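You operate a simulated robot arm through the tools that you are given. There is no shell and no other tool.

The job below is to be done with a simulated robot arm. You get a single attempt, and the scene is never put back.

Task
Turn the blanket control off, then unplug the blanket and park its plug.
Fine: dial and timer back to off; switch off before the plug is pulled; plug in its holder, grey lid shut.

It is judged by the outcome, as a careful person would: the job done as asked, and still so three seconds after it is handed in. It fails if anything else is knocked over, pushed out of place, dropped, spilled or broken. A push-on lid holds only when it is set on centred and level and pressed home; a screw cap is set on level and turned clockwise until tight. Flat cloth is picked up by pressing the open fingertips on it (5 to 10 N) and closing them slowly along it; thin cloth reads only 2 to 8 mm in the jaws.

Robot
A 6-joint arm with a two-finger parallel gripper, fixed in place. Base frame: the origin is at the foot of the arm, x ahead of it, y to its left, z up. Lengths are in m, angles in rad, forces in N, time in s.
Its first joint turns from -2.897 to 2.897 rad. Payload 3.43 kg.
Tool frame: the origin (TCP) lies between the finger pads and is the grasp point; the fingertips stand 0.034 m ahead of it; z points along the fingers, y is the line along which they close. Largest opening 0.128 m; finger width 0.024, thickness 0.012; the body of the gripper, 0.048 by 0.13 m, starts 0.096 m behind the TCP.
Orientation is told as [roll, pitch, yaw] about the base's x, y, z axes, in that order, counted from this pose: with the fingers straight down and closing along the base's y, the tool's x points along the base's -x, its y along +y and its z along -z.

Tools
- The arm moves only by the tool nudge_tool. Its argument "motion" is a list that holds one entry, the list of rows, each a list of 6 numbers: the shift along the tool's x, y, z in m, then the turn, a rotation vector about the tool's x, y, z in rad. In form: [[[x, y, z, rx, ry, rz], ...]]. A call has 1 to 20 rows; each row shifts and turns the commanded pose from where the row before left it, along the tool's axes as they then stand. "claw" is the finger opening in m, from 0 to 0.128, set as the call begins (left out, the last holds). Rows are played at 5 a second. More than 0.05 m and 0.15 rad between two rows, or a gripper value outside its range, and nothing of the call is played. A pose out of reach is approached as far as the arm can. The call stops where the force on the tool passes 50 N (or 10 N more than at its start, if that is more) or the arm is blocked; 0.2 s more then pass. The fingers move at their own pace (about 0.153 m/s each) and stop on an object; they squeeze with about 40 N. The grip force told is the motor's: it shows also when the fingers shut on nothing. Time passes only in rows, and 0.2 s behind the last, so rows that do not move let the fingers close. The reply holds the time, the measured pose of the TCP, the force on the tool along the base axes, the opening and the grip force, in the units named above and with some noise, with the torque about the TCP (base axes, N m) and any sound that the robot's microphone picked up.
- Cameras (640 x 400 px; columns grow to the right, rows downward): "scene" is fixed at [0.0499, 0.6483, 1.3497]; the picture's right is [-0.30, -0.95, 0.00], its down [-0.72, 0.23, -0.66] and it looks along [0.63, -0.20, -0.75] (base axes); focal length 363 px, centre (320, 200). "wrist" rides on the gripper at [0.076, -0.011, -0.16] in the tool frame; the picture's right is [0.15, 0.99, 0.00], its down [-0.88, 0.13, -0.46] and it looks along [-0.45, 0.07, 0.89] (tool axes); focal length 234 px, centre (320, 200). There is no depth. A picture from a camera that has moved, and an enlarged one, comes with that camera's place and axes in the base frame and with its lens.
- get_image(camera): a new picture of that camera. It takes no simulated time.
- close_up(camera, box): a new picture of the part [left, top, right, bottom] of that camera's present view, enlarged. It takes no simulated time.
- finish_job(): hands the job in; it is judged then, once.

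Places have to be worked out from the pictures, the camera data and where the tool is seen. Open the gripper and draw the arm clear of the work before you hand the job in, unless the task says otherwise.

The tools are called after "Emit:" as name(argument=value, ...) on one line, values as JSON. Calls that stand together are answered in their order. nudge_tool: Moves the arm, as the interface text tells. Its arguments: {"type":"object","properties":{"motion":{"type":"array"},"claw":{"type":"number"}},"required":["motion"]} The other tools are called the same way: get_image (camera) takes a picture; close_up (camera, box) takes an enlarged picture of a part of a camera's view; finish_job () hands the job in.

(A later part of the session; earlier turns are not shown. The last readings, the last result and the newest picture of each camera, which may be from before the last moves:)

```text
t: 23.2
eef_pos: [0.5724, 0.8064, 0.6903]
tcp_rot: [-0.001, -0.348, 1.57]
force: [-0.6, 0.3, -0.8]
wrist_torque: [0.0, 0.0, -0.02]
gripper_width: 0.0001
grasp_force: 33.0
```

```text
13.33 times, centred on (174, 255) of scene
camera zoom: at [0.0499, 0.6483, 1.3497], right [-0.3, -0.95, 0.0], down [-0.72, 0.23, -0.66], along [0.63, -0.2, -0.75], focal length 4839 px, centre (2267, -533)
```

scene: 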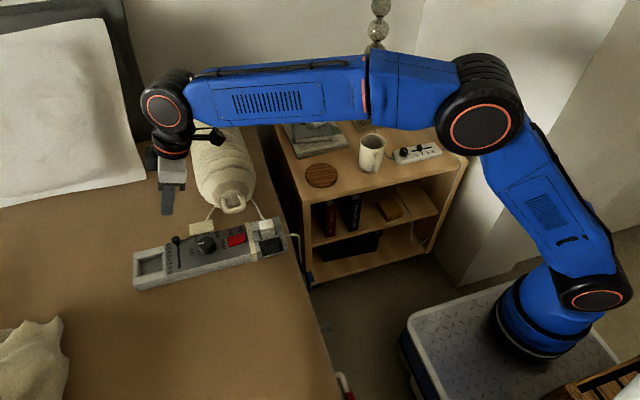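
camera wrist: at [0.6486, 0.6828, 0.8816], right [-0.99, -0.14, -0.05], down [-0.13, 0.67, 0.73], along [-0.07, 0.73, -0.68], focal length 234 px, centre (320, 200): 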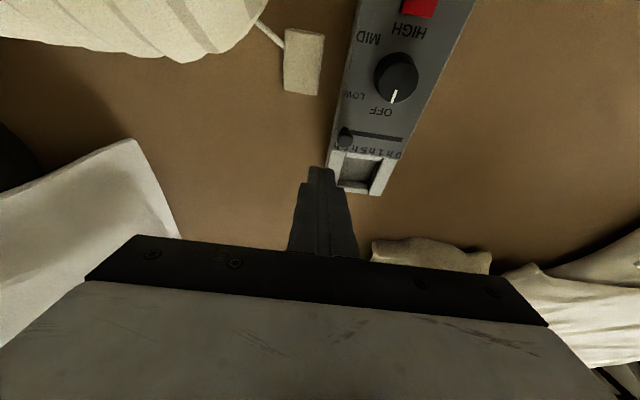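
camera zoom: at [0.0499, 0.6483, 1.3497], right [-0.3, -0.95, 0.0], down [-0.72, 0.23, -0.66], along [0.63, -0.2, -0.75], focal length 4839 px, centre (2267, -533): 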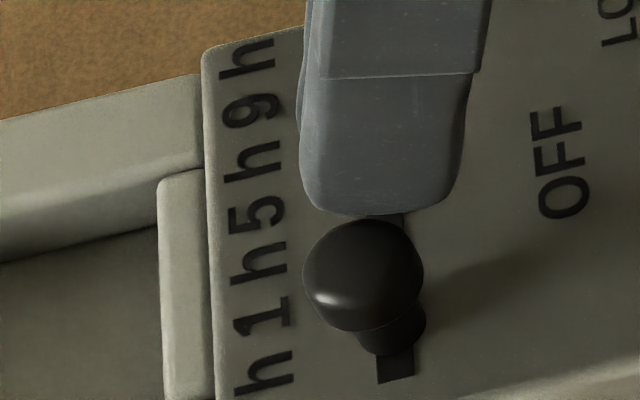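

About 6 mm of slot remains. Pushing in 2 mm steps to the end stop.

Emit:
nudge_tool(motion=[[[0, 0.002, 0, 0, 0, 0], [0, 0.002, 0, 0, 0, 0], [0, 0.001, 0, 0, 0, 0], [0, 0, 0, 0, 0, 0]]])

Emit:
close_up(camera="scene", box=[150, 240, 198, 270])

```text
t: 24.2
eef_pos: [0.5666, 0.8077, 0.6897]
tcp_rot: [0.0, -0.349, 1.573]
force: [0.1, -0.3, -0.4]
wrist_torque: [0.04, -0.01, 0.02]
gripper_width: 0.0
grasp_force: 32.9
```

```text
13.33 times, centred on (174, 255) of scene
camera zoom: at [0.0499, 0.6483, 1.3497], right [-0.3, -0.95, 0.0], down [-0.72, 0.23, -0.66], along [0.63, -0.2, -0.75], focal length 4839 px, centre (2267, -533)
```

zoom: 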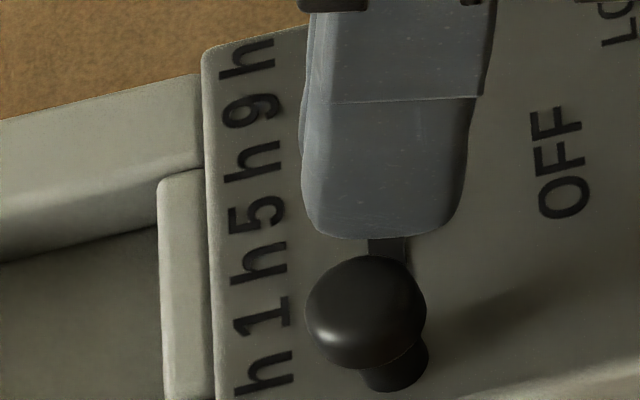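

The slider snapped ahead of the finger to the end of its slot. Let me check from both cameras.

Emit:
close_up(camera="scene", box=[140, 230, 220, 280])

Emit:
close_up(camera="wrist", box=[280, 90, 440, 210])

```text
8.00 times, centred on (180, 255) of scene
camera zoom: at [0.0499, 0.6483, 1.3497], right [-0.3, -0.95, 0.0], down [-0.72, 0.23, -0.66], along [0.63, -0.2, -0.75], focal length 2904 px, centre (1440, -240)
```

zoom: 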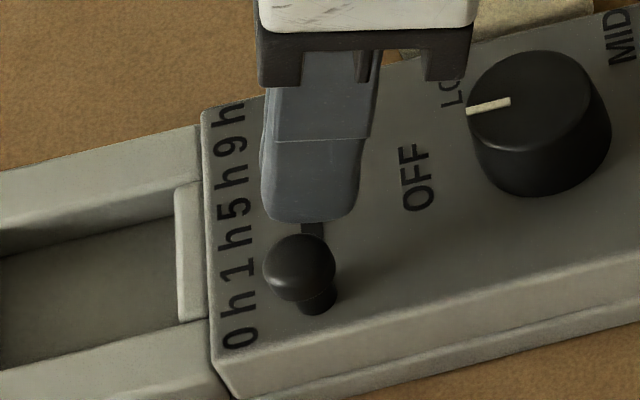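

```text
3.33 times, centred on (360, 150) of wrist
camera zoom: at [0.5782, 0.6807, 0.8149], right [-0.99, -0.14, -0.05], down [-0.13, 0.67, 0.73], along [-0.07, 0.73, -0.68], focal length 781 px, centre (187, 367)
```

zoom: 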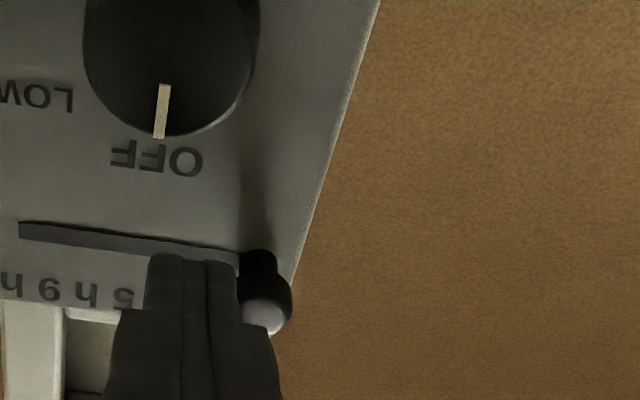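

The timer slider stem is exactly at the slot's 0h end. The plug's cable exits its +x face, so I'll grip the plug on its ±y faces (yaw 0) and lean about the closing axis for reach. First I back off, lift, and return to yaw 0.

Emit:
nudge_tool(motion=[[[0, -0.006, 0, 0, 0, 0], [-0.0114, 0, -0.0313, 0, 0, 0], [-0.0114, 0, -0.0313, 0, 0, 0], [-0.0114, 0, -0.0313, 0, 0, 0], [0.0423, 0, -0.0154, 0, 0, 0], [0, 0, 0, 0, 0.117, 0], [0, 0, 0, 0, 0.117, 0], [0, 0, 0, 0, 0.116, 0], [0, 0, 0, 0, 0, 0.1428], [0, 0, 0, 0, 0, 0.1428], [0, 0, 0, 0, 0, 0.1428], [0, 0, 0, 0, 0, 0.1428], [0, 0, 0, 0, 0, 0.1428], [0, 0, 0, 0, 0, 0.1428], [0, 0, 0, 0, 0, 0.1428], [0, 0, 0, 0, 0, 0.1428], [0, 0, 0, 0, 0, 0.1428], [0, 0, 0, 0, 0, 0.1428], [0, 0, 0, 0, 0, 0.1428]]])

Emit:
nudge_tool(motion=[[[0, 0, 0, 0, -0.14, 0], [0, 0, 0, 0, -0.14, 0], [0, 0, 0, 0, -0.14, 0], [0, 0, 0, 0, -0.13, 0], [0, 0, 0, 0, 0, 0]]], claw=0.06)

Emit:
get_image(camera="wrist")

Emit:
get_image(camera="scene")

```text
t: 28.2
eef_pos: [0.5728, 0.7618, 0.7895]
tcp_rot: [-0.001, 0.001, 0.0]
force: [-0.1, 0.6, -0.2]
wrist_torque: [-0.03, -0.04, 0.03]
gripper_width: 0.0001
grasp_force: 33.8
```

```text
t: 29.4
eef_pos: [0.5747, 0.7617, 0.7895]
tcp_rot: [-0.003, -0.55, 0.003]
force: [0.0, 1.1, 0.1]
wrist_torque: [0.01, 0.01, 0.01]
gripper_width: 0.0601
grasp_force: 0.1
```

```text
taken
camera wrist: at [0.4246, 0.7504, 0.8865], right [-0.13, 0.99, -0.08], down [0.51, 0.13, 0.85], along [0.85, 0.07, -0.52], focal length 234 px, centre (320, 200)
```

wrist: 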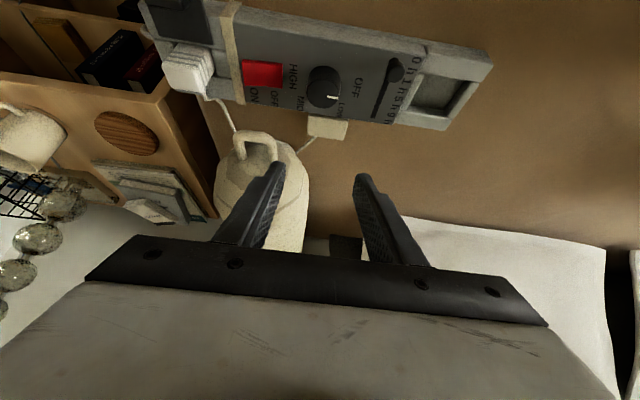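

```text
taken
```

scene: 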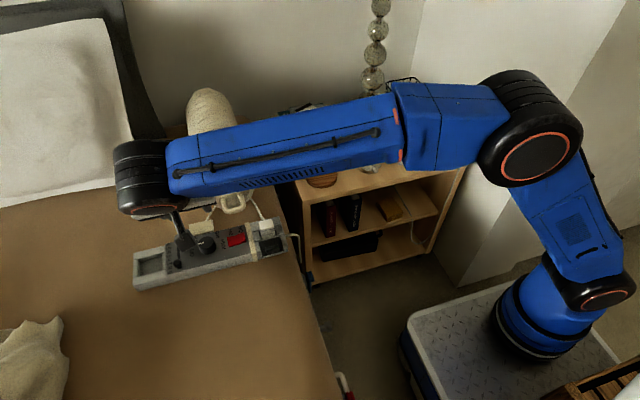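

Testing reach over the holder with this lean, at a safe height.

Emit:
nudge_tool(motion=[[[0.004, 0.03, 0.0065, 0, 0, 0], [0.004, 0.03, 0.0065, 0, 0, 0], [0.004, 0.03, 0.0065, 0, 0, 0], [0.004, 0.028, 0.0065, 0, 0, 0], [0, 0, 0, 0, 0, 0]]])

Emit:
get_image(camera="wrist")

Emit:
get_image(camera="scene")

```text
t: 30.6
eef_pos: [0.5732, 0.8792, 0.7595]
tcp_rot: [-0.004, -0.549, 0.003]
force: [-0.4, 0.0, 0.0]
wrist_torque: [-0.02, -0.02, 0.06]
gripper_width: 0.0601
grasp_force: 0.1
```

```text
taken
camera wrist: at [0.4248, 0.8686, 0.8559], right [-0.13, 0.99, -0.08], down [0.51, 0.13, 0.85], along [0.85, 0.07, -0.52], focal length 234 px, centre (320, 200)
```

wrist: 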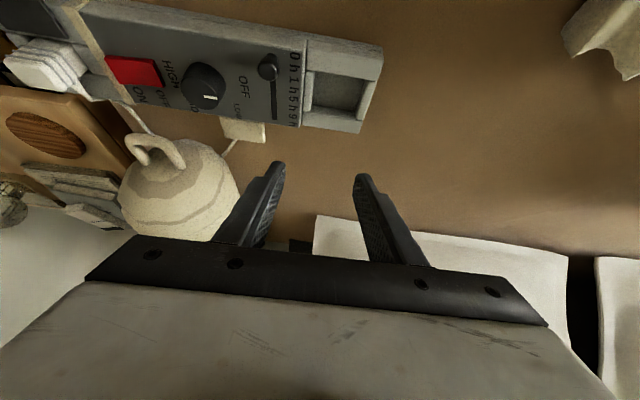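

```text
taken
```

scene: 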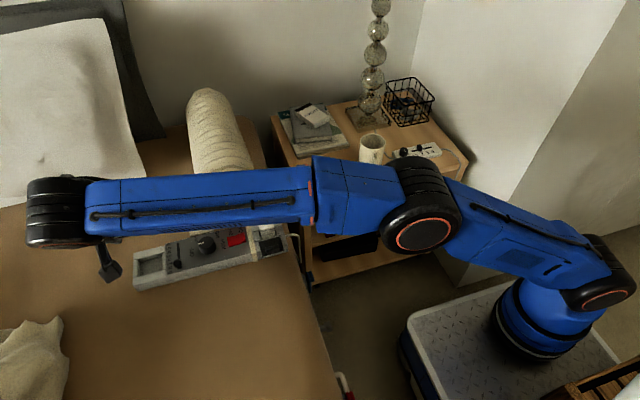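

Reach is fine with this lean. I'll take an enlarged view to measure the holder's hole relative to the tool.

Emit:
close_up(camera="wrist", box=[240, 20, 400, 140])

Emit:
nudge_tool(motion=[[[0.0105, 0, 0.017, 0, 0, 0], [0.0105, 0, 0.017, 0, 0, 0], [0, 0, 0, 0, 0, 0]]])

Emit:
close_up(camera="wrist", box=[240, 50, 400, 170])

Emit:
close_up(camera="scene", box=[90, 220, 218, 300])

```text
3.33 times, centred on (320, 80) of wrist
camera zoom: at [0.4248, 0.8686, 0.8559], right [-0.13, 0.99, -0.08], down [0.51, 0.13, 0.85], along [0.85, 0.07, -0.52], focal length 781 px, centre (320, 600)
```

zoom: 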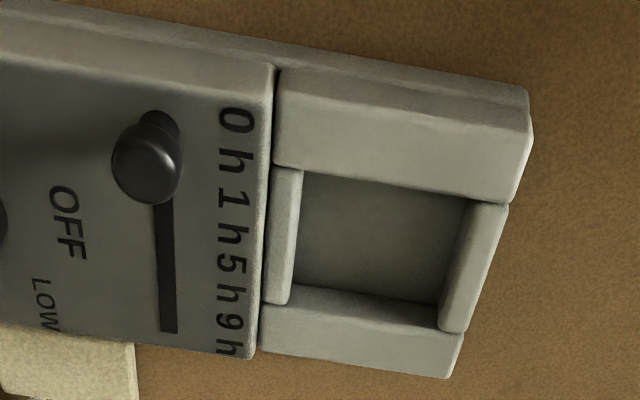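

```text
t: 31.4
eef_pos: [0.5741, 0.8788, 0.72]
tcp_rot: [-0.004, -0.55, 0.001]
force: [0.1, 0.2, 0.8]
wrist_torque: [-0.02, -0.01, 0.0]
gripper_width: 0.0599
grasp_force: 0.0
```

```text
3.33 times, centred on (320, 110) of wrist
camera zoom: at [0.4247, 0.8683, 0.8158], right [-0.13, 0.99, -0.08], down [0.51, 0.13, 0.85], along [0.85, 0.07, -0.52], focal length 781 px, centre (320, 500)
```

zoom: 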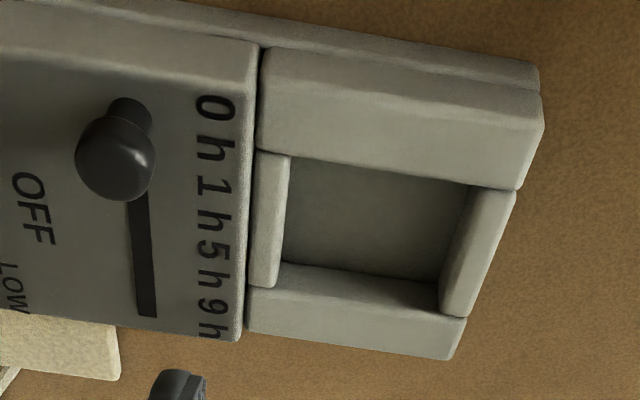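

```text
5.00 times, centred on (154, 260) of scene
camera zoom: at [0.0499, 0.6483, 1.3497], right [-0.3, -0.95, 0.0], down [-0.72, 0.23, -0.66], along [0.63, -0.2, -0.75], focal length 1815 px, centre (1150, -100)
```

zoom: 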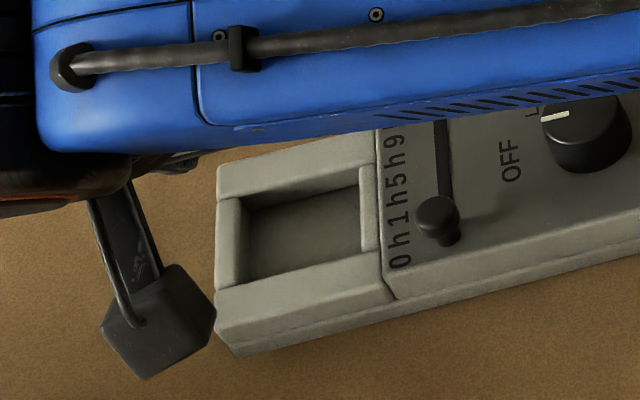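

Reach is confirmed at the holder, whose hole is about 46 mm square, centred near (0.577, 0.883). Now I'll lift and travel to a pose backed off along the leaned tool axis from the plug.

Emit:
nudge_tool(motion=[[[-0.0131, 0, -0.0213, 0, 0, 0], [-0.0131, 0, -0.0213, 0, 0, 0], [0.007, -0.0376, 0.0004, 0, 0, 0], [0.007, -0.0376, 0.0004, 0, 0, 0], [0.007, -0.0376, 0.0004, 0, 0, 0], [0.007, -0.0376, 0.0004, 0, 0, 0], [0.007, -0.0376, 0.0004, 0, 0, 0], [0.007, -0.0376, 0.0004, 0, 0, 0], [0.007, -0.0376, 0.0004, 0, 0, 0], [0, 0, 0, 0, 0, 0]]])

Emit:
get_image(camera="wrist")

Emit:
get_image(camera="scene")

Emit:
close_up(camera="wrist", box=[240, 80, 400, 180])

```text
t: 33.6
eef_pos: [0.5326, 0.616, 0.7424]
tcp_rot: [-0.004, -0.55, 0.003]
force: [-0.8, 0.2, -0.4]
wrist_torque: [0.01, -0.01, 0.03]
gripper_width: 0.06
grasp_force: 0.0
```

```text
taken
camera wrist: at [0.3845, 0.6044, 0.8391], right [-0.13, 0.99, -0.08], down [0.51, 0.13, 0.85], along [0.85, 0.07, -0.52], focal length 234 px, centre (320, 200)
```

wrist: 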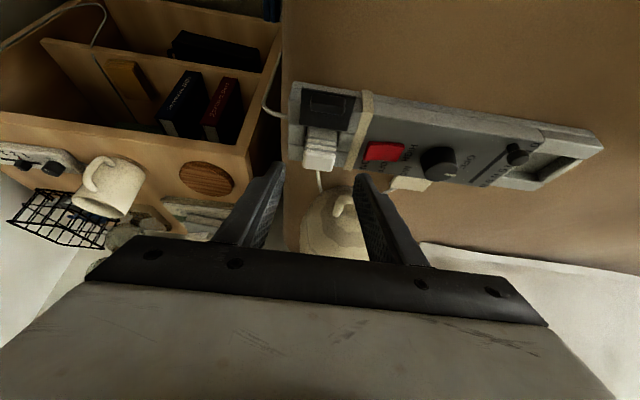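

```text
taken
```

scene: 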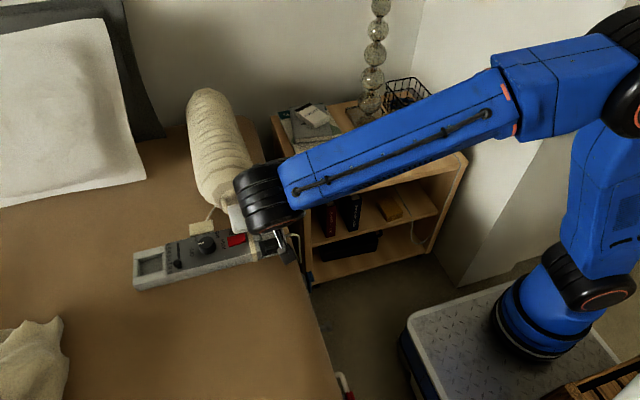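

```text
4.00 times, centred on (320, 130) of wrist
camera zoom: at [0.3845, 0.6044, 0.8391], right [-0.13, 0.99, -0.08], down [0.51, 0.13, 0.85], along [0.85, 0.07, -0.52], focal length 937 px, centre (320, 480)
```

zoom: 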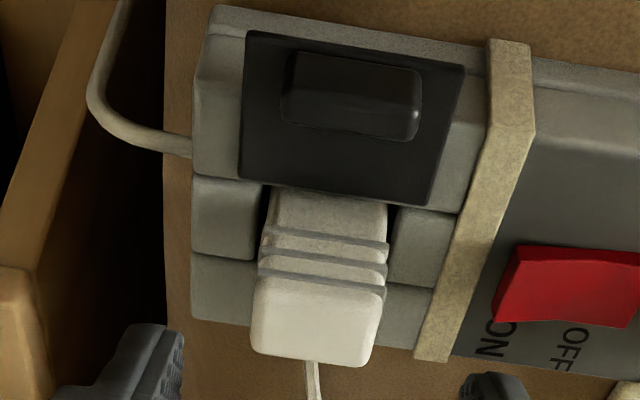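

The plug is well centred between the fingers (centre about 2 mm toward −y). I'll advance along the tool axis so the fingers straddle the plug above the lid and socket blocks.

Emit:
nudge_tool(motion=[[[0.0068, -0.002, 0.01, 0, 0, 0], [0, 0, 0.015, 0, 0, 0], [0, 0, 0.012, 0, 0, 0], [0, 0, 0.008, 0, 0, 0], [0, 0, 0, 0, 0, 0]]])

Emit:
get_image(camera="wrist")

Emit:
close_up(camera="wrist", box=[240, 100, 400, 200])

Emit:
close_up(camera="scene", box=[220, 200, 316, 260])

```text
t: 34.8
eef_pos: [0.5504, 0.614, 0.6997]
tcp_rot: [-0.003, -0.551, 0.002]
force: [-0.1, -0.4, -0.2]
wrist_torque: [-0.01, -0.02, 0.0]
gripper_width: 0.0602
grasp_force: 0.0
```

```text
taken
camera wrist: at [0.4024, 0.6029, 0.7969], right [-0.13, 0.99, -0.08], down [0.51, 0.13, 0.85], along [0.85, 0.07, -0.52], focal length 234 px, centre (320, 200)
```

wrist: 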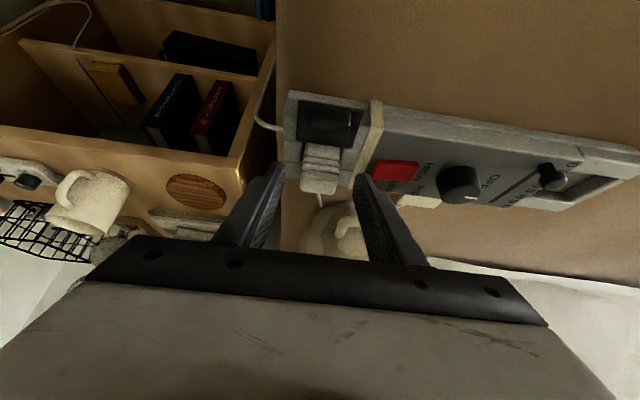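

```text
4.00 times, centred on (320, 150) of wrist
camera zoom: at [0.4024, 0.6029, 0.7969], right [-0.13, 0.99, -0.08], down [0.51, 0.13, 0.85], along [0.85, 0.07, -0.52], focal length 937 px, centre (320, 400)
```

zoom: 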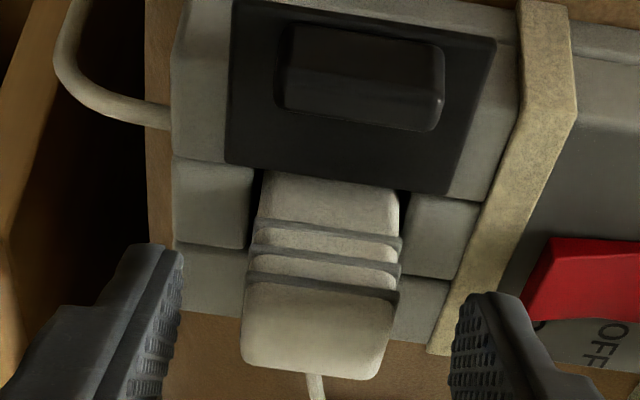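

```text
6.67 times, centred on (268, 230) of scene
camera zoom: at [0.0499, 0.6483, 1.3497], right [-0.3, -0.95, 0.0], down [-0.72, 0.23, -0.66], along [0.63, -0.2, -0.75], focal length 2420 px, centre (667, 0)
```

zoom: 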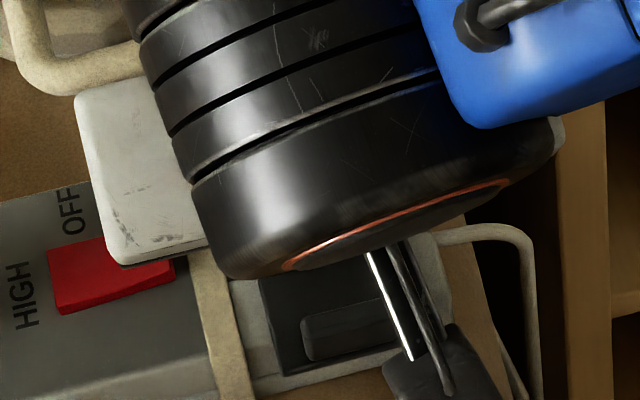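

Fingers straddle the plug evenly. Advancing another 11 mm, then closing.

Emit:
nudge_tool(motion=[[[0, 0, 0.006, 0, 0, 0], [0, 0, 0.005, 0, 0, 0], [0, 0, 0, 0, 0, 0]]])

Emit:
nudge_tool(motion=[[[0, 0, 0, 0, 0, 0], [0, 0, 0, 0, 0, 0], [0, 0, 0, 0, 0, 0]]], claw=0.02)

Emit:
close_up(camera="wrist", box=[240, 100, 400, 200])

```text
t: 35.6
eef_pos: [0.556, 0.6144, 0.6908]
tcp_rot: [-0.004, -0.551, 0.0]
force: [0.1, 0.8, 0.1]
wrist_torque: [-0.02, -0.02, -0.01]
gripper_width: 0.0604
grasp_force: 0.0
```

```text
t: 36.4
eef_pos: [0.5576, 0.6134, 0.6913]
tcp_rot: [-0.004, -0.549, 0.002]
force: [0.0, 0.5, 0.3]
wrist_torque: [0.01, -0.03, 0.0]
gripper_width: 0.0326
grasp_force: 39.9
```

```text
4.00 times, centred on (320, 150) of wrist
camera zoom: at [0.4079, 0.6029, 0.7876], right [-0.13, 0.99, -0.08], down [0.51, 0.13, 0.85], along [0.85, 0.07, -0.52], focal length 937 px, centre (320, 400)
```

zoom: 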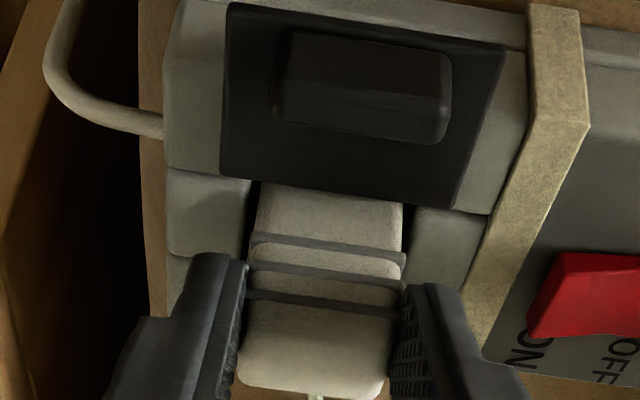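

Gripped firmly at 32.6 mm, centred with no side load. Pulling the plug straight up, in small steps.

Emit:
nudge_tool(motion=[[[-0.00157, 0, -0.00256, 0, 0, 0], [-0.00157, 0, -0.00256, 0, 0, 0], [-0.00157, 0, -0.00256, 0, 0, 0], [-0.00157, 0, -0.00256, 0, 0, 0], [0, 0, 0, 0, 0, 0]]])

Emit:
close_up(camera="wrist", box=[240, 100, 400, 200])

```text
t: 37.6
eef_pos: [0.557, 0.6138, 0.7037]
tcp_rot: [-0.002, -0.551, 0.001]
force: [0.0, -0.6, 0.4]
wrist_torque: [-0.02, 0.04, -0.02]
gripper_width: 0.0328
grasp_force: 40.1
```

```text
4.00 times, centred on (320, 150) of wrist
camera zoom: at [0.4081, 0.603, 0.7994], right [-0.13, 0.99, -0.08], down [0.51, 0.13, 0.85], along [0.85, 0.07, -0.52], focal length 937 px, centre (320, 400)
```

zoom: 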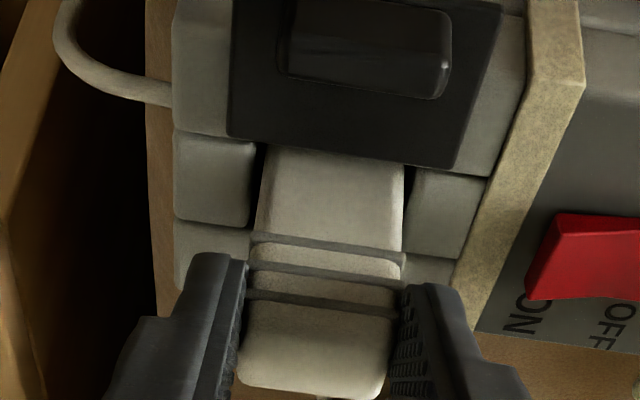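

The plug slides out with the grip. Continuing to lift about 50 mm.

Emit:
nudge_tool(motion=[[[-0.00523, 0, -0.00853, 0, 0, 0], [-0.00523, 0, -0.00853, 0, 0, 0], [-0.00523, 0, -0.00853, 0, 0, 0], [-0.00523, 0, -0.00853, 0, 0, 0], [-0.00523, 0, -0.00853, 0, 0, 0], [0, 0, 0, 0, 0, 0]]])

Emit:
get_image(camera="wrist")

Emit:
close_up(camera="wrist", box=[240, 60, 400, 200])

Emit:
get_image(camera="scene")

```text
t: 39.0
eef_pos: [0.5562, 0.6128, 0.7524]
tcp_rot: [-0.004, -0.55, 0.001]
force: [0.4, 0.2, 0.5]
wrist_torque: [-0.01, 0.01, 0.01]
gripper_width: 0.033
grasp_force: 40.4
```

```text
taken
camera wrist: at [0.4079, 0.6029, 0.8493], right [-0.13, 0.99, -0.08], down [0.51, 0.13, 0.85], along [0.85, 0.07, -0.52], focal length 234 px, centre (320, 200)
```

wrist: 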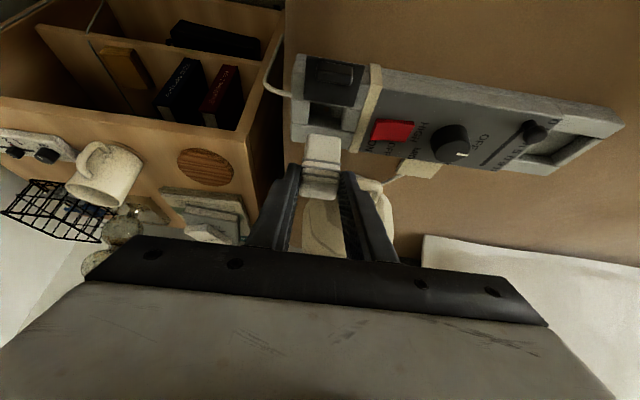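

```text
2.86 times, centred on (320, 130) of wrist
camera zoom: at [0.4079, 0.6029, 0.8493], right [-0.13, 0.99, -0.08], down [0.51, 0.13, 0.85], along [0.85, 0.07, -0.52], focal length 669 px, centre (320, 400)
```

zoom: 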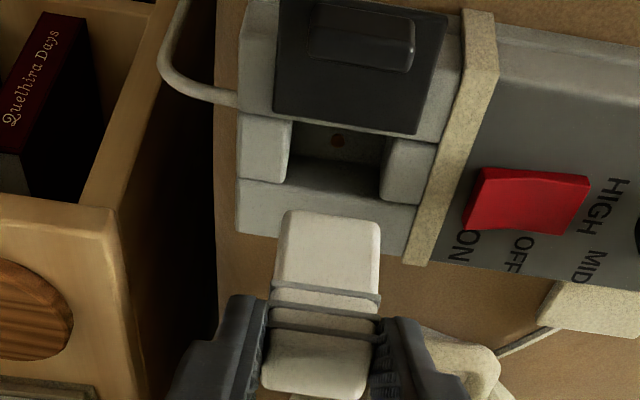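

```text
taken
```

scene: 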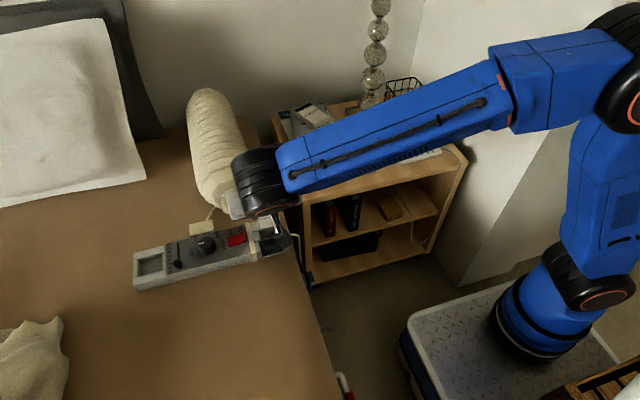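

The plug is out, and the socket pin holes are visible. From the images the holder hole is about 0.270 m in +y from the socket at the same x. I'll raise it 30 mm more and carry it halfway, watching cable pull.

Emit:
nudge_tool(motion=[[[-0.0157, 0, -0.0256, 0, 0, 0], [0, 0.03, 0, 0, 0, 0], [0, 0.03, 0, 0, 0, 0], [0, 0.03, 0, 0, 0, 0], [0, 0.03, 0, 0, 0, 0], [0, 0, 0, 0, 0, 0]]])

Emit:
get_image(camera="wrist")

Emit:
get_image(camera="scene")

```text
t: 40.4
eef_pos: [0.5582, 0.7347, 0.7832]
tcp_rot: [-0.004, -0.549, 0.002]
force: [0.6, 0.2, -0.4]
wrist_torque: [0.01, 0.03, 0.03]
gripper_width: 0.033
grasp_force: 39.5
```

```text
taken
camera wrist: at [0.4082, 0.7236, 0.8791], right [-0.13, 0.99, -0.08], down [0.51, 0.13, 0.85], along [0.85, 0.07, -0.52], focal length 234 px, centre (320, 200)
```

wrist: 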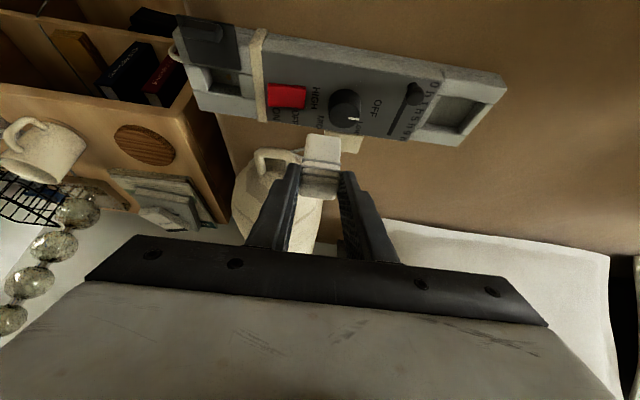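

```text
taken
```

scene: 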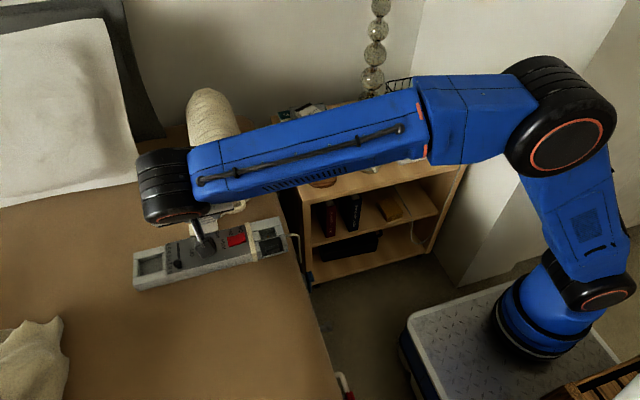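

No cable load. Both recesses are visible in this view, so I'll enlarge to measure their offset.

Emit:
close_up(camera="wrist", box=[165, 10, 325, 130])

Emit:
close_up(camera="wrist", box=[370, 50, 530, 170])

```text
3.33 times, centred on (245, 70) of wrist
camera zoom: at [0.4082, 0.7236, 0.8791], right [-0.13, 0.99, -0.08], down [0.51, 0.13, 0.85], along [0.85, 0.07, -0.52], focal length 781 px, centre (570, 633)
```

zoom: 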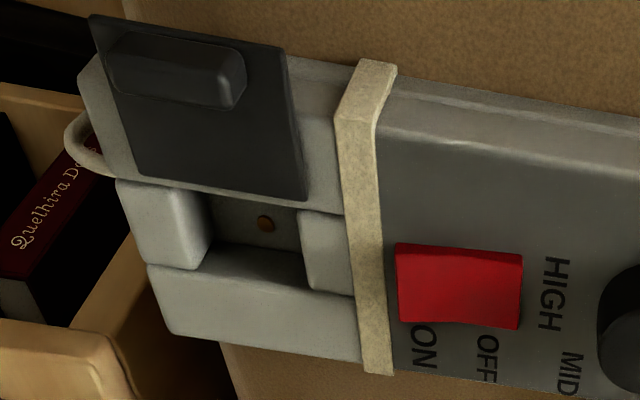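

```text
3.33 times, centred on (450, 110) of wrist
camera zoom: at [0.4082, 0.7236, 0.8791], right [-0.13, 0.99, -0.08], down [0.51, 0.13, 0.85], along [0.85, 0.07, -0.52], focal length 781 px, centre (-113, 500)
```

zoom: 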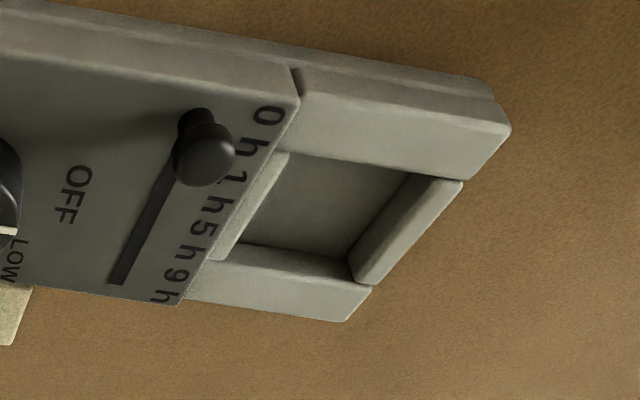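

Estimates put the offset at about 0.268 m. I'll carry the plug the rest of the way and then refine visually close above the hole.

Emit:
nudge_tool(motion=[[[0, 0.03, 0, 0, 0, 0], [0, 0.03, 0, 0, 0, 0], [0, 0.03, 0, 0, 0, 0], [0, 0.03, 0, 0, 0, 0], [0, 0.027, 0, 0, 0, 0], [0.0131, 0, 0.0213, 0, 0, 0], [0, 0, 0, 0, 0, 0]]])

Emit:
get_image(camera="wrist")

Emit:
close_up(camera="wrist", box=[240, 80, 400, 200])

Emit:
close_up(camera="scene", box=[90, 220, 218, 300])

```text
t: 42.0
eef_pos: [0.5572, 0.8807, 0.7576]
tcp_rot: [-0.004, -0.55, 0.001]
force: [0.0, -0.4, -1.5]
wrist_torque: [-0.02, 0.04, 0.01]
gripper_width: 0.0327
grasp_force: 40.1
```

```text
taken
camera wrist: at [0.4081, 0.8698, 0.8543], right [-0.13, 0.99, -0.08], down [0.51, 0.13, 0.85], along [0.85, 0.07, -0.52], focal length 234 px, centre (320, 200)
```

wrist: 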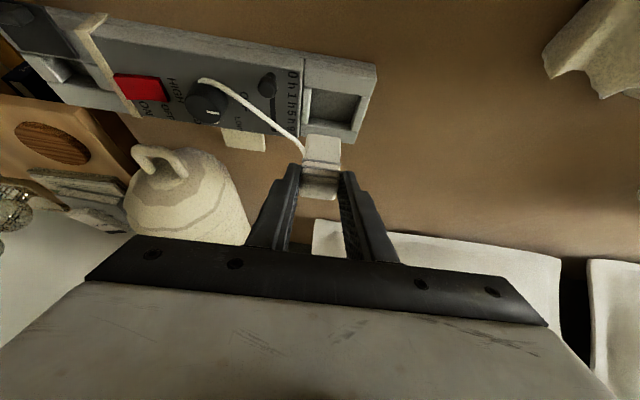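

```text
3.33 times, centred on (320, 140) of wrist
camera zoom: at [0.4081, 0.8698, 0.8543], right [-0.13, 0.99, -0.08], down [0.51, 0.13, 0.85], along [0.85, 0.07, -0.52], focal length 781 px, centre (320, 400)
```

zoom: 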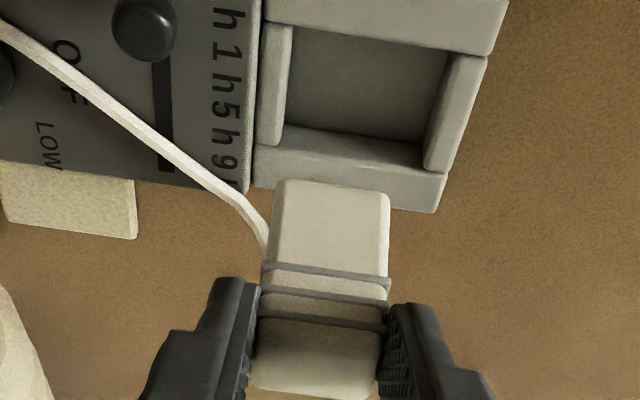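

```text
5.00 times, centred on (154, 260) of scene
camera zoom: at [0.0499, 0.6483, 1.3497], right [-0.3, -0.95, 0.0], down [-0.72, 0.23, -0.66], along [0.63, -0.2, -0.75], focal length 1815 px, centre (1150, -100)
```

zoom: 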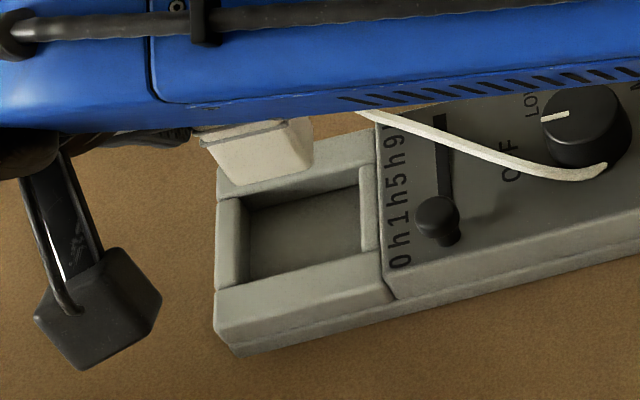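

In both cameras the plug's x lines up with the hole, but it needs about 6 mm more in +y. I'll correct that and lower until the plug's bottom is just above the rim.

Emit:
nudge_tool(motion=[[[0, 0.006, 0, 0, 0, 0], [0.0105, 0, 0.017, 0, 0, 0], [0.0105, 0, 0.017, 0, 0, 0], [0, 0, 0, 0, 0, 0]]])

Emit:
close_up(camera="wrist", box=[240, 80, 400, 200])

Emit:
close_up(camera="scene", box=[110, 230, 206, 290])

```text
t: 43.0
eef_pos: [0.5577, 0.8866, 0.7168]
tcp_rot: [-0.004, -0.55, 0.002]
force: [0.0, 0.1, -0.3]
wrist_torque: [0.01, 0.02, -0.01]
gripper_width: 0.0329
grasp_force: 39.9
```

```text
3.33 times, centred on (320, 140) of wrist
camera zoom: at [0.4079, 0.8759, 0.8135], right [-0.13, 0.99, -0.08], down [0.51, 0.13, 0.85], along [0.85, 0.07, -0.52], focal length 781 px, centre (320, 400)
```

zoom: 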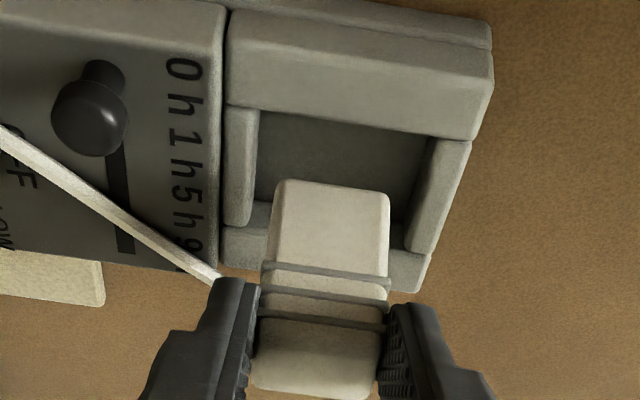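

```text
6.67 times, centred on (158, 260) of scene
camera zoom: at [0.0499, 0.6483, 1.3497], right [-0.3, -0.95, 0.0], down [-0.72, 0.23, -0.66], along [0.63, -0.2, -0.75], focal length 2420 px, centre (1400, -200)
```

zoom: 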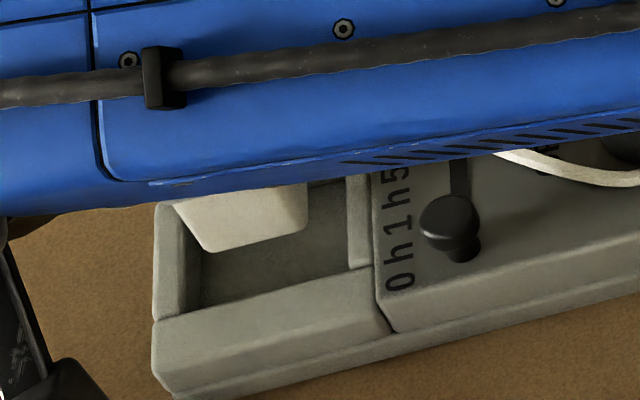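

The plug sits within the hole outline in both views, with a good margin on each side. I'll nudge +1.5 mm in y and lower it into the holder in small steps.

Emit:
nudge_tool(motion=[[[0, 0.0015, 0, 0, 0, 0], [0.00261, 0, 0.00426, 0, 0, 0], [0.00261, 0, 0.00426, 0, 0, 0], [0.00261, 0, 0.00426, 0, 0, 0], [0, 0, 0, 0, 0, 0]]])

Emit:
close_up(camera="wrist", box=[240, 80, 400, 200])

Emit:
close_up(camera="scene", box=[110, 230, 206, 290])

```text
t: 44.2
eef_pos: [0.5568, 0.8885, 0.7014]
tcp_rot: [-0.005, -0.55, 0.002]
force: [1.0, 0.0, -0.8]
wrist_torque: [0.04, 0.03, -0.02]
gripper_width: 0.033
grasp_force: 39.3
```

```text
3.33 times, centred on (320, 140) of wrist
camera zoom: at [0.4078, 0.8774, 0.7987], right [-0.13, 0.99, -0.08], down [0.51, 0.13, 0.85], along [0.85, 0.07, -0.52], focal length 781 px, centre (320, 400)
```

zoom: 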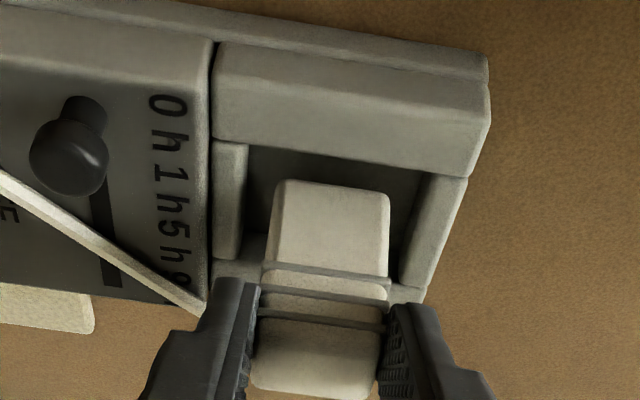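

```text
6.67 times, centred on (158, 260) of scene
camera zoom: at [0.0499, 0.6483, 1.3497], right [-0.3, -0.95, 0.0], down [-0.72, 0.23, -0.66], along [0.63, -0.2, -0.75], focal length 2420 px, centre (1400, -200)
```

zoom: 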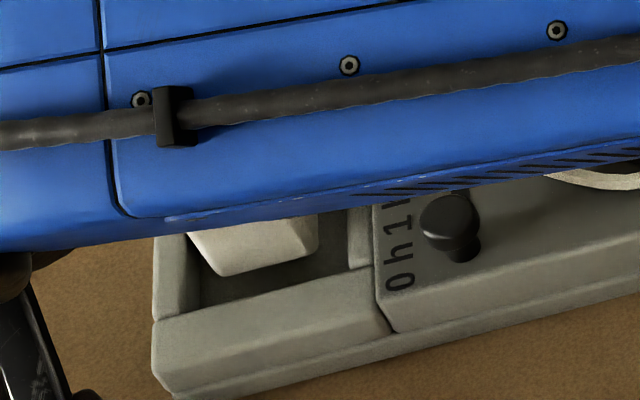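

The plug is entering the hole without contact. Lowering further in 3–4 mm steps until it touches the floor.

Emit:
nudge_tool(motion=[[[0.0021, 0, 0.0034, 0, 0, 0], [0.0021, 0, 0.0034, 0, 0, 0], [0.00105, 0, 0.0017, 0, 0, 0], [0, 0, 0, 0, 0, 0]]])

Emit:
close_up(camera="wrist", box=[240, 80, 400, 200])

Emit:
close_up(camera="scene", box=[110, 230, 206, 290])

```text
t: 45.2
eef_pos: [0.5565, 0.889, 0.6916]
tcp_rot: [-0.005, -0.55, 0.002]
force: [-0.1, -0.1, -0.9]
wrist_torque: [-0.02, 0.0, 0.0]
gripper_width: 0.0331
grasp_force: 40.2
```

```text
3.33 times, centred on (320, 140) of wrist
camera zoom: at [0.4079, 0.8775, 0.7886], right [-0.13, 0.99, -0.08], down [0.51, 0.13, 0.85], along [0.85, 0.07, -0.52], focal length 781 px, centre (320, 400)
```

zoom: 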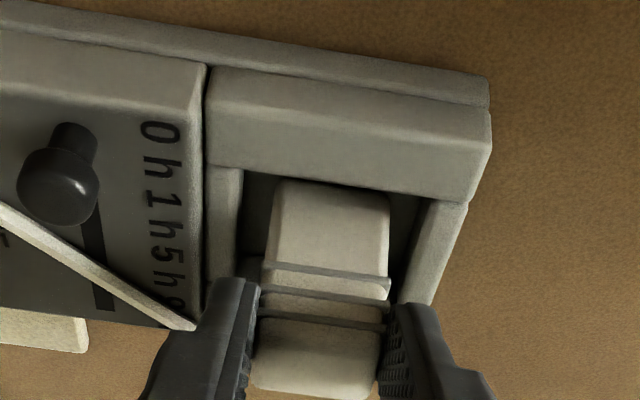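

```text
6.67 times, centred on (158, 260) of scene
camera zoom: at [0.0499, 0.6483, 1.3497], right [-0.3, -0.95, 0.0], down [-0.72, 0.23, -0.66], along [0.63, -0.2, -0.75], focal length 2420 px, centre (1400, -200)
```

zoom: 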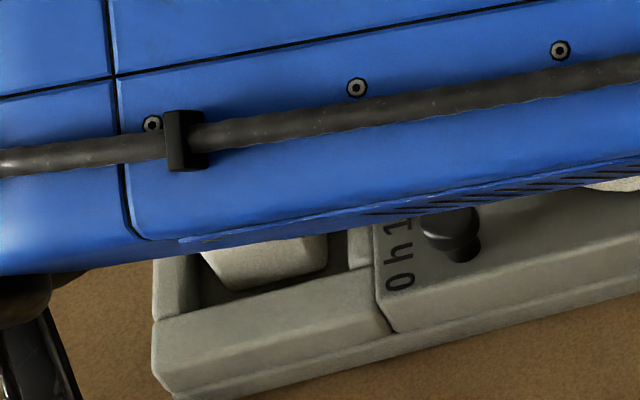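

The plug is inside the recess, not yet touching bottom. Continuing in 2 mm steps until contact.

Emit:
nudge_tool(motion=[[[0.00105, 0, 0.0017, 0, 0, 0], [0.00105, 0, 0.0017, 0, 0, 0], [0.00105, 0, 0.0017, 0, 0, 0], [0, 0, 0, 0, 0, 0]]])

Emit:
close_up(camera="wrist", box=[240, 80, 400, 200])

```text
t: 46.2
eef_pos: [0.557, 0.8897, 0.6908]
tcp_rot: [0.003, -0.553, 0.002]
force: [1.5, 2.9, 37.3]
wrist_torque: [0.11, -0.88, 0.06]
gripper_width: 0.033
grasp_force: 40.3
```

```text
3.33 times, centred on (320, 140) of wrist
camera zoom: at [0.4073, 0.8765, 0.7867], right [-0.13, 0.99, -0.07], down [0.51, 0.13, 0.85], along [0.85, 0.07, -0.52], focal length 781 px, centre (320, 400)
```

zoom: 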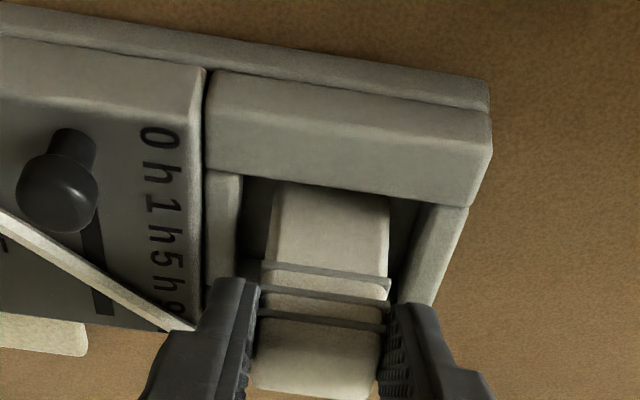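

Bottom contact at 37 N, at the same height as it sat in the socket: the plug is seated. I'll relieve the pressure and open the fingers.

Emit:
nudge_tool(motion=[[[-0.00105, 0, -0.0017, 0, 0, 0], [-0.0007, 0, -0.0012, 0, 0, 0], [0, 0, 0, 0, 0, 0]]])

Emit:
nudge_tool(motion=[[[0, 0, 0, 0, 0, 0], [0, 0, 0, 0, 0, 0]]], claw=0.055)

Emit:
close_up(camera="wrist", box=[240, 80, 400, 200])

```text
t: 47.0
eef_pos: [0.5561, 0.8882, 0.6889]
tcp_rot: [-0.003, -0.55, 0.001]
force: [3.3, 4.4, 26.9]
wrist_torque: [0.25, -0.76, 0.05]
gripper_width: 0.033
grasp_force: 40.0
```

```text
t: 47.6
eef_pos: [0.5564, 0.8887, 0.6886]
tcp_rot: [-0.005, -0.548, 0.003]
force: [-0.1, 0.0, 0.5]
wrist_torque: [-0.03, 0.01, -0.03]
gripper_width: 0.0549
grasp_force: 0.0
```

```text
3.33 times, centred on (320, 140) of wrist
camera zoom: at [0.4076, 0.8775, 0.7853], right [-0.13, 0.99, -0.08], down [0.51, 0.13, 0.85], along [0.85, 0.07, -0.52], focal length 781 px, centre (320, 400)
```

zoom: 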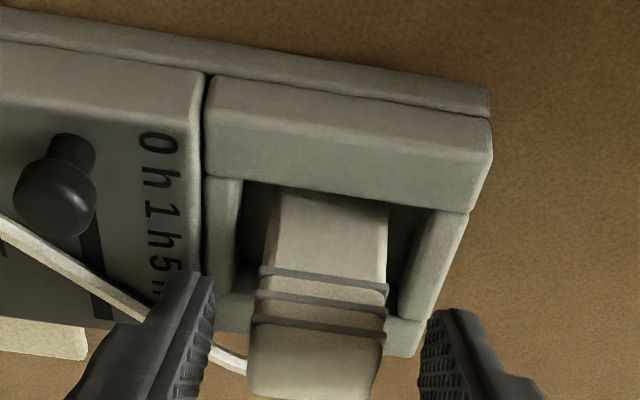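

The plug stands seated in the holder; the cable passes behind/below the −y finger. Retreating along the tool axis and checking.

Emit:
nudge_tool(motion=[[[0, 0, -0.01, 0, 0, 0], [0, 0, -0.015, 0, 0, 0], [0, 0, -0.02, 0, 0, 0], [0, 0, -0.025, 0, 0, 0], [0, 0, 0, 0, 0, 0]]])

Emit:
get_image(camera="wrist")

Emit:
close_up(camera="wrist", box=[200, 60, 400, 200])

```text
t: 48.8
eef_pos: [0.5191, 0.8881, 0.7492]
tcp_rot: [-0.004, -0.55, 0.001]
force: [0.2, -0.3, 0.3]
wrist_torque: [0.0, -0.01, 0.02]
gripper_width: 0.0553
grasp_force: 0.1
```

```text
taken
camera wrist: at [0.3703, 0.8778, 0.846], right [-0.13, 0.99, -0.08], down [0.51, 0.13, 0.85], along [0.85, 0.07, -0.52], focal length 234 px, centre (320, 200)
```

wrist: 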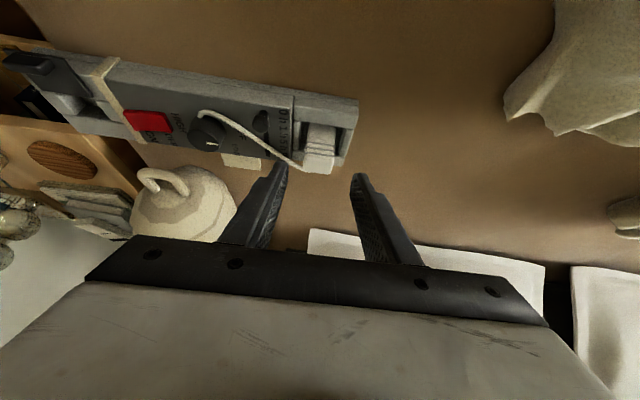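

```text
2.86 times, centred on (300, 130) of wrist
camera zoom: at [0.3703, 0.8778, 0.846], right [-0.13, 0.99, -0.08], down [0.51, 0.13, 0.85], along [0.85, 0.07, -0.52], focal length 669 px, centre (377, 400)
```

zoom: 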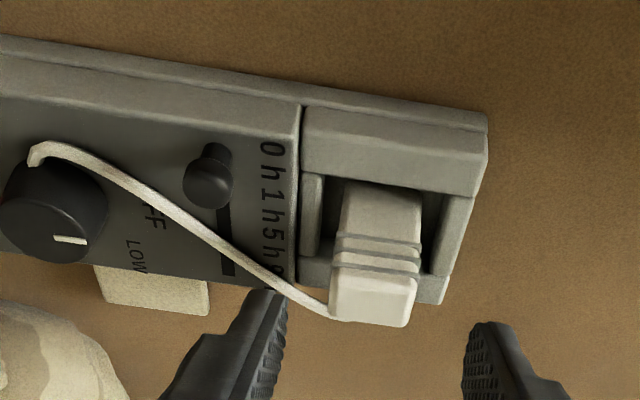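

The plug is parked in the holder, and the dial and timer are still at their off marks. Next is the lid: I'll lift away, straighten the tool and close the fingers, heading to the −x side of the lid's grip bar (about x 0.512, y 0.614).

Emit:
nudge_tool(motion=[[[-0.01, 0, -0.017, 0, 0, 0], [-0.01, 0, -0.017, 0, 0, 0], [0, -0.034, 0, 0, 0, 0], [0, -0.034, 0, 0, 0, 0], [0, -0.034, 0, 0, 0, 0], [0, -0.034, 0, 0, 0, 0], [0, -0.034, 0, 0, 0, 0], [0, -0.034, 0, 0, 0, 0], [0, 0, 0, 0, 0.1375, 0], [0, 0, 0, 0, 0.1375, 0], [0, 0, 0, 0, 0.1375, 0], [0, 0, 0, 0, 0.1375, 0], [0.015, -0.035, 0.01, 0, 0, 0], [0.014, -0.035, 0.01, 0, 0, 0], [0, 0, 0, 0, 0, 0]]], claw=0.0)

Emit:
get_image(camera="wrist")

Emit:
get_image(camera="scene")

```text
t: 52.0
eef_pos: [0.4903, 0.6142, 0.7692]
tcp_rot: [-0.002, 0.002, -0.001]
force: [-0.3, 0.0, 1.3]
wrist_torque: [0.03, 0.03, 0.01]
gripper_width: 0.0
grasp_force: 32.7
```

```text
taken
camera wrist: at [0.4138, 0.6034, 0.929], right [-0.15, 0.99, 0.0], down [0.88, 0.13, 0.45], along [0.45, 0.06, -0.89], focal length 234 px, centre (320, 200)
```

wrist: 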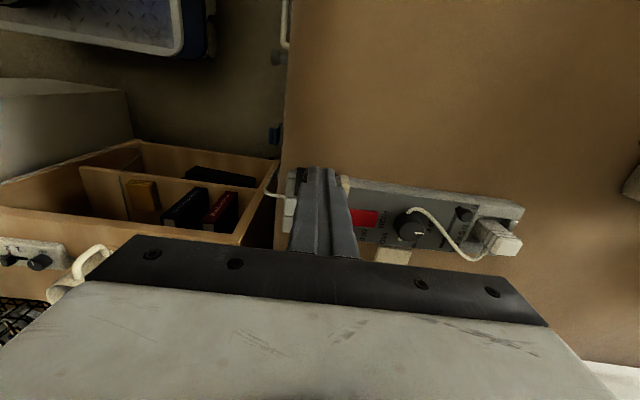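

```text
taken
```

scene: 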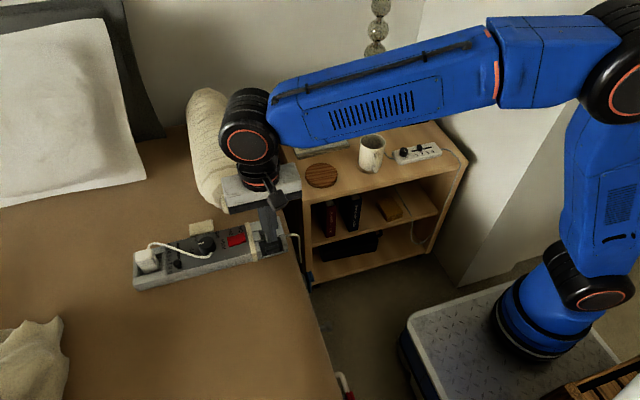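

Emit:
close_up(camera="scene", box=[230, 200, 310, 280])

Emit:
close_up(camera="scene", box=[130, 230, 226, 290])

```text
5.00 times, centred on (270, 240) of scene
camera zoom: at [0.0499, 0.6483, 1.3497], right [-0.3, -0.95, 0.0], down [-0.72, 0.23, -0.66], along [0.63, -0.2, -0.75], focal length 1815 px, centre (570, 0)
```

zoom: 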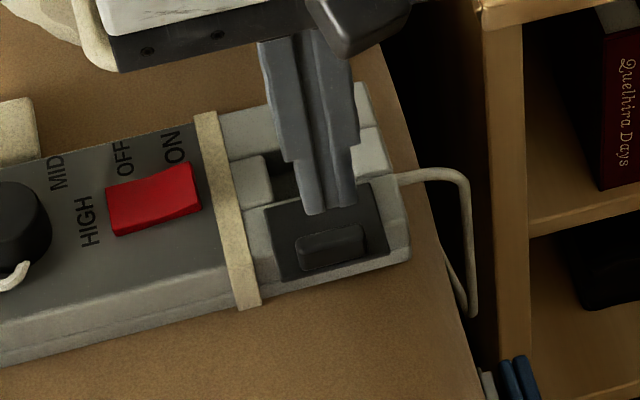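

```text
6.67 times, centred on (178, 260) of scene
camera zoom: at [0.0499, 0.6483, 1.3497], right [-0.3, -0.95, 0.0], down [-0.72, 0.23, -0.66], along [0.63, -0.2, -0.75], focal length 2420 px, centre (1267, -200)
```

zoom: 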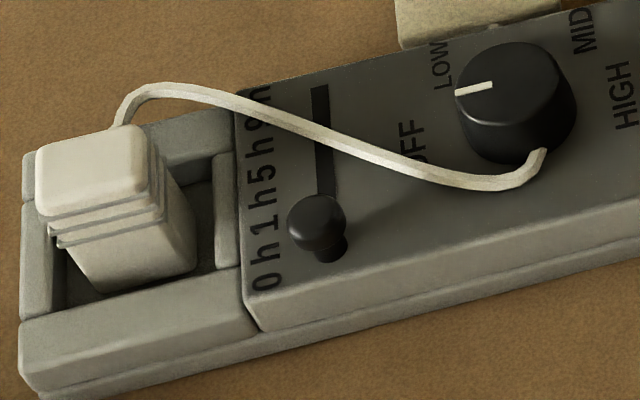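

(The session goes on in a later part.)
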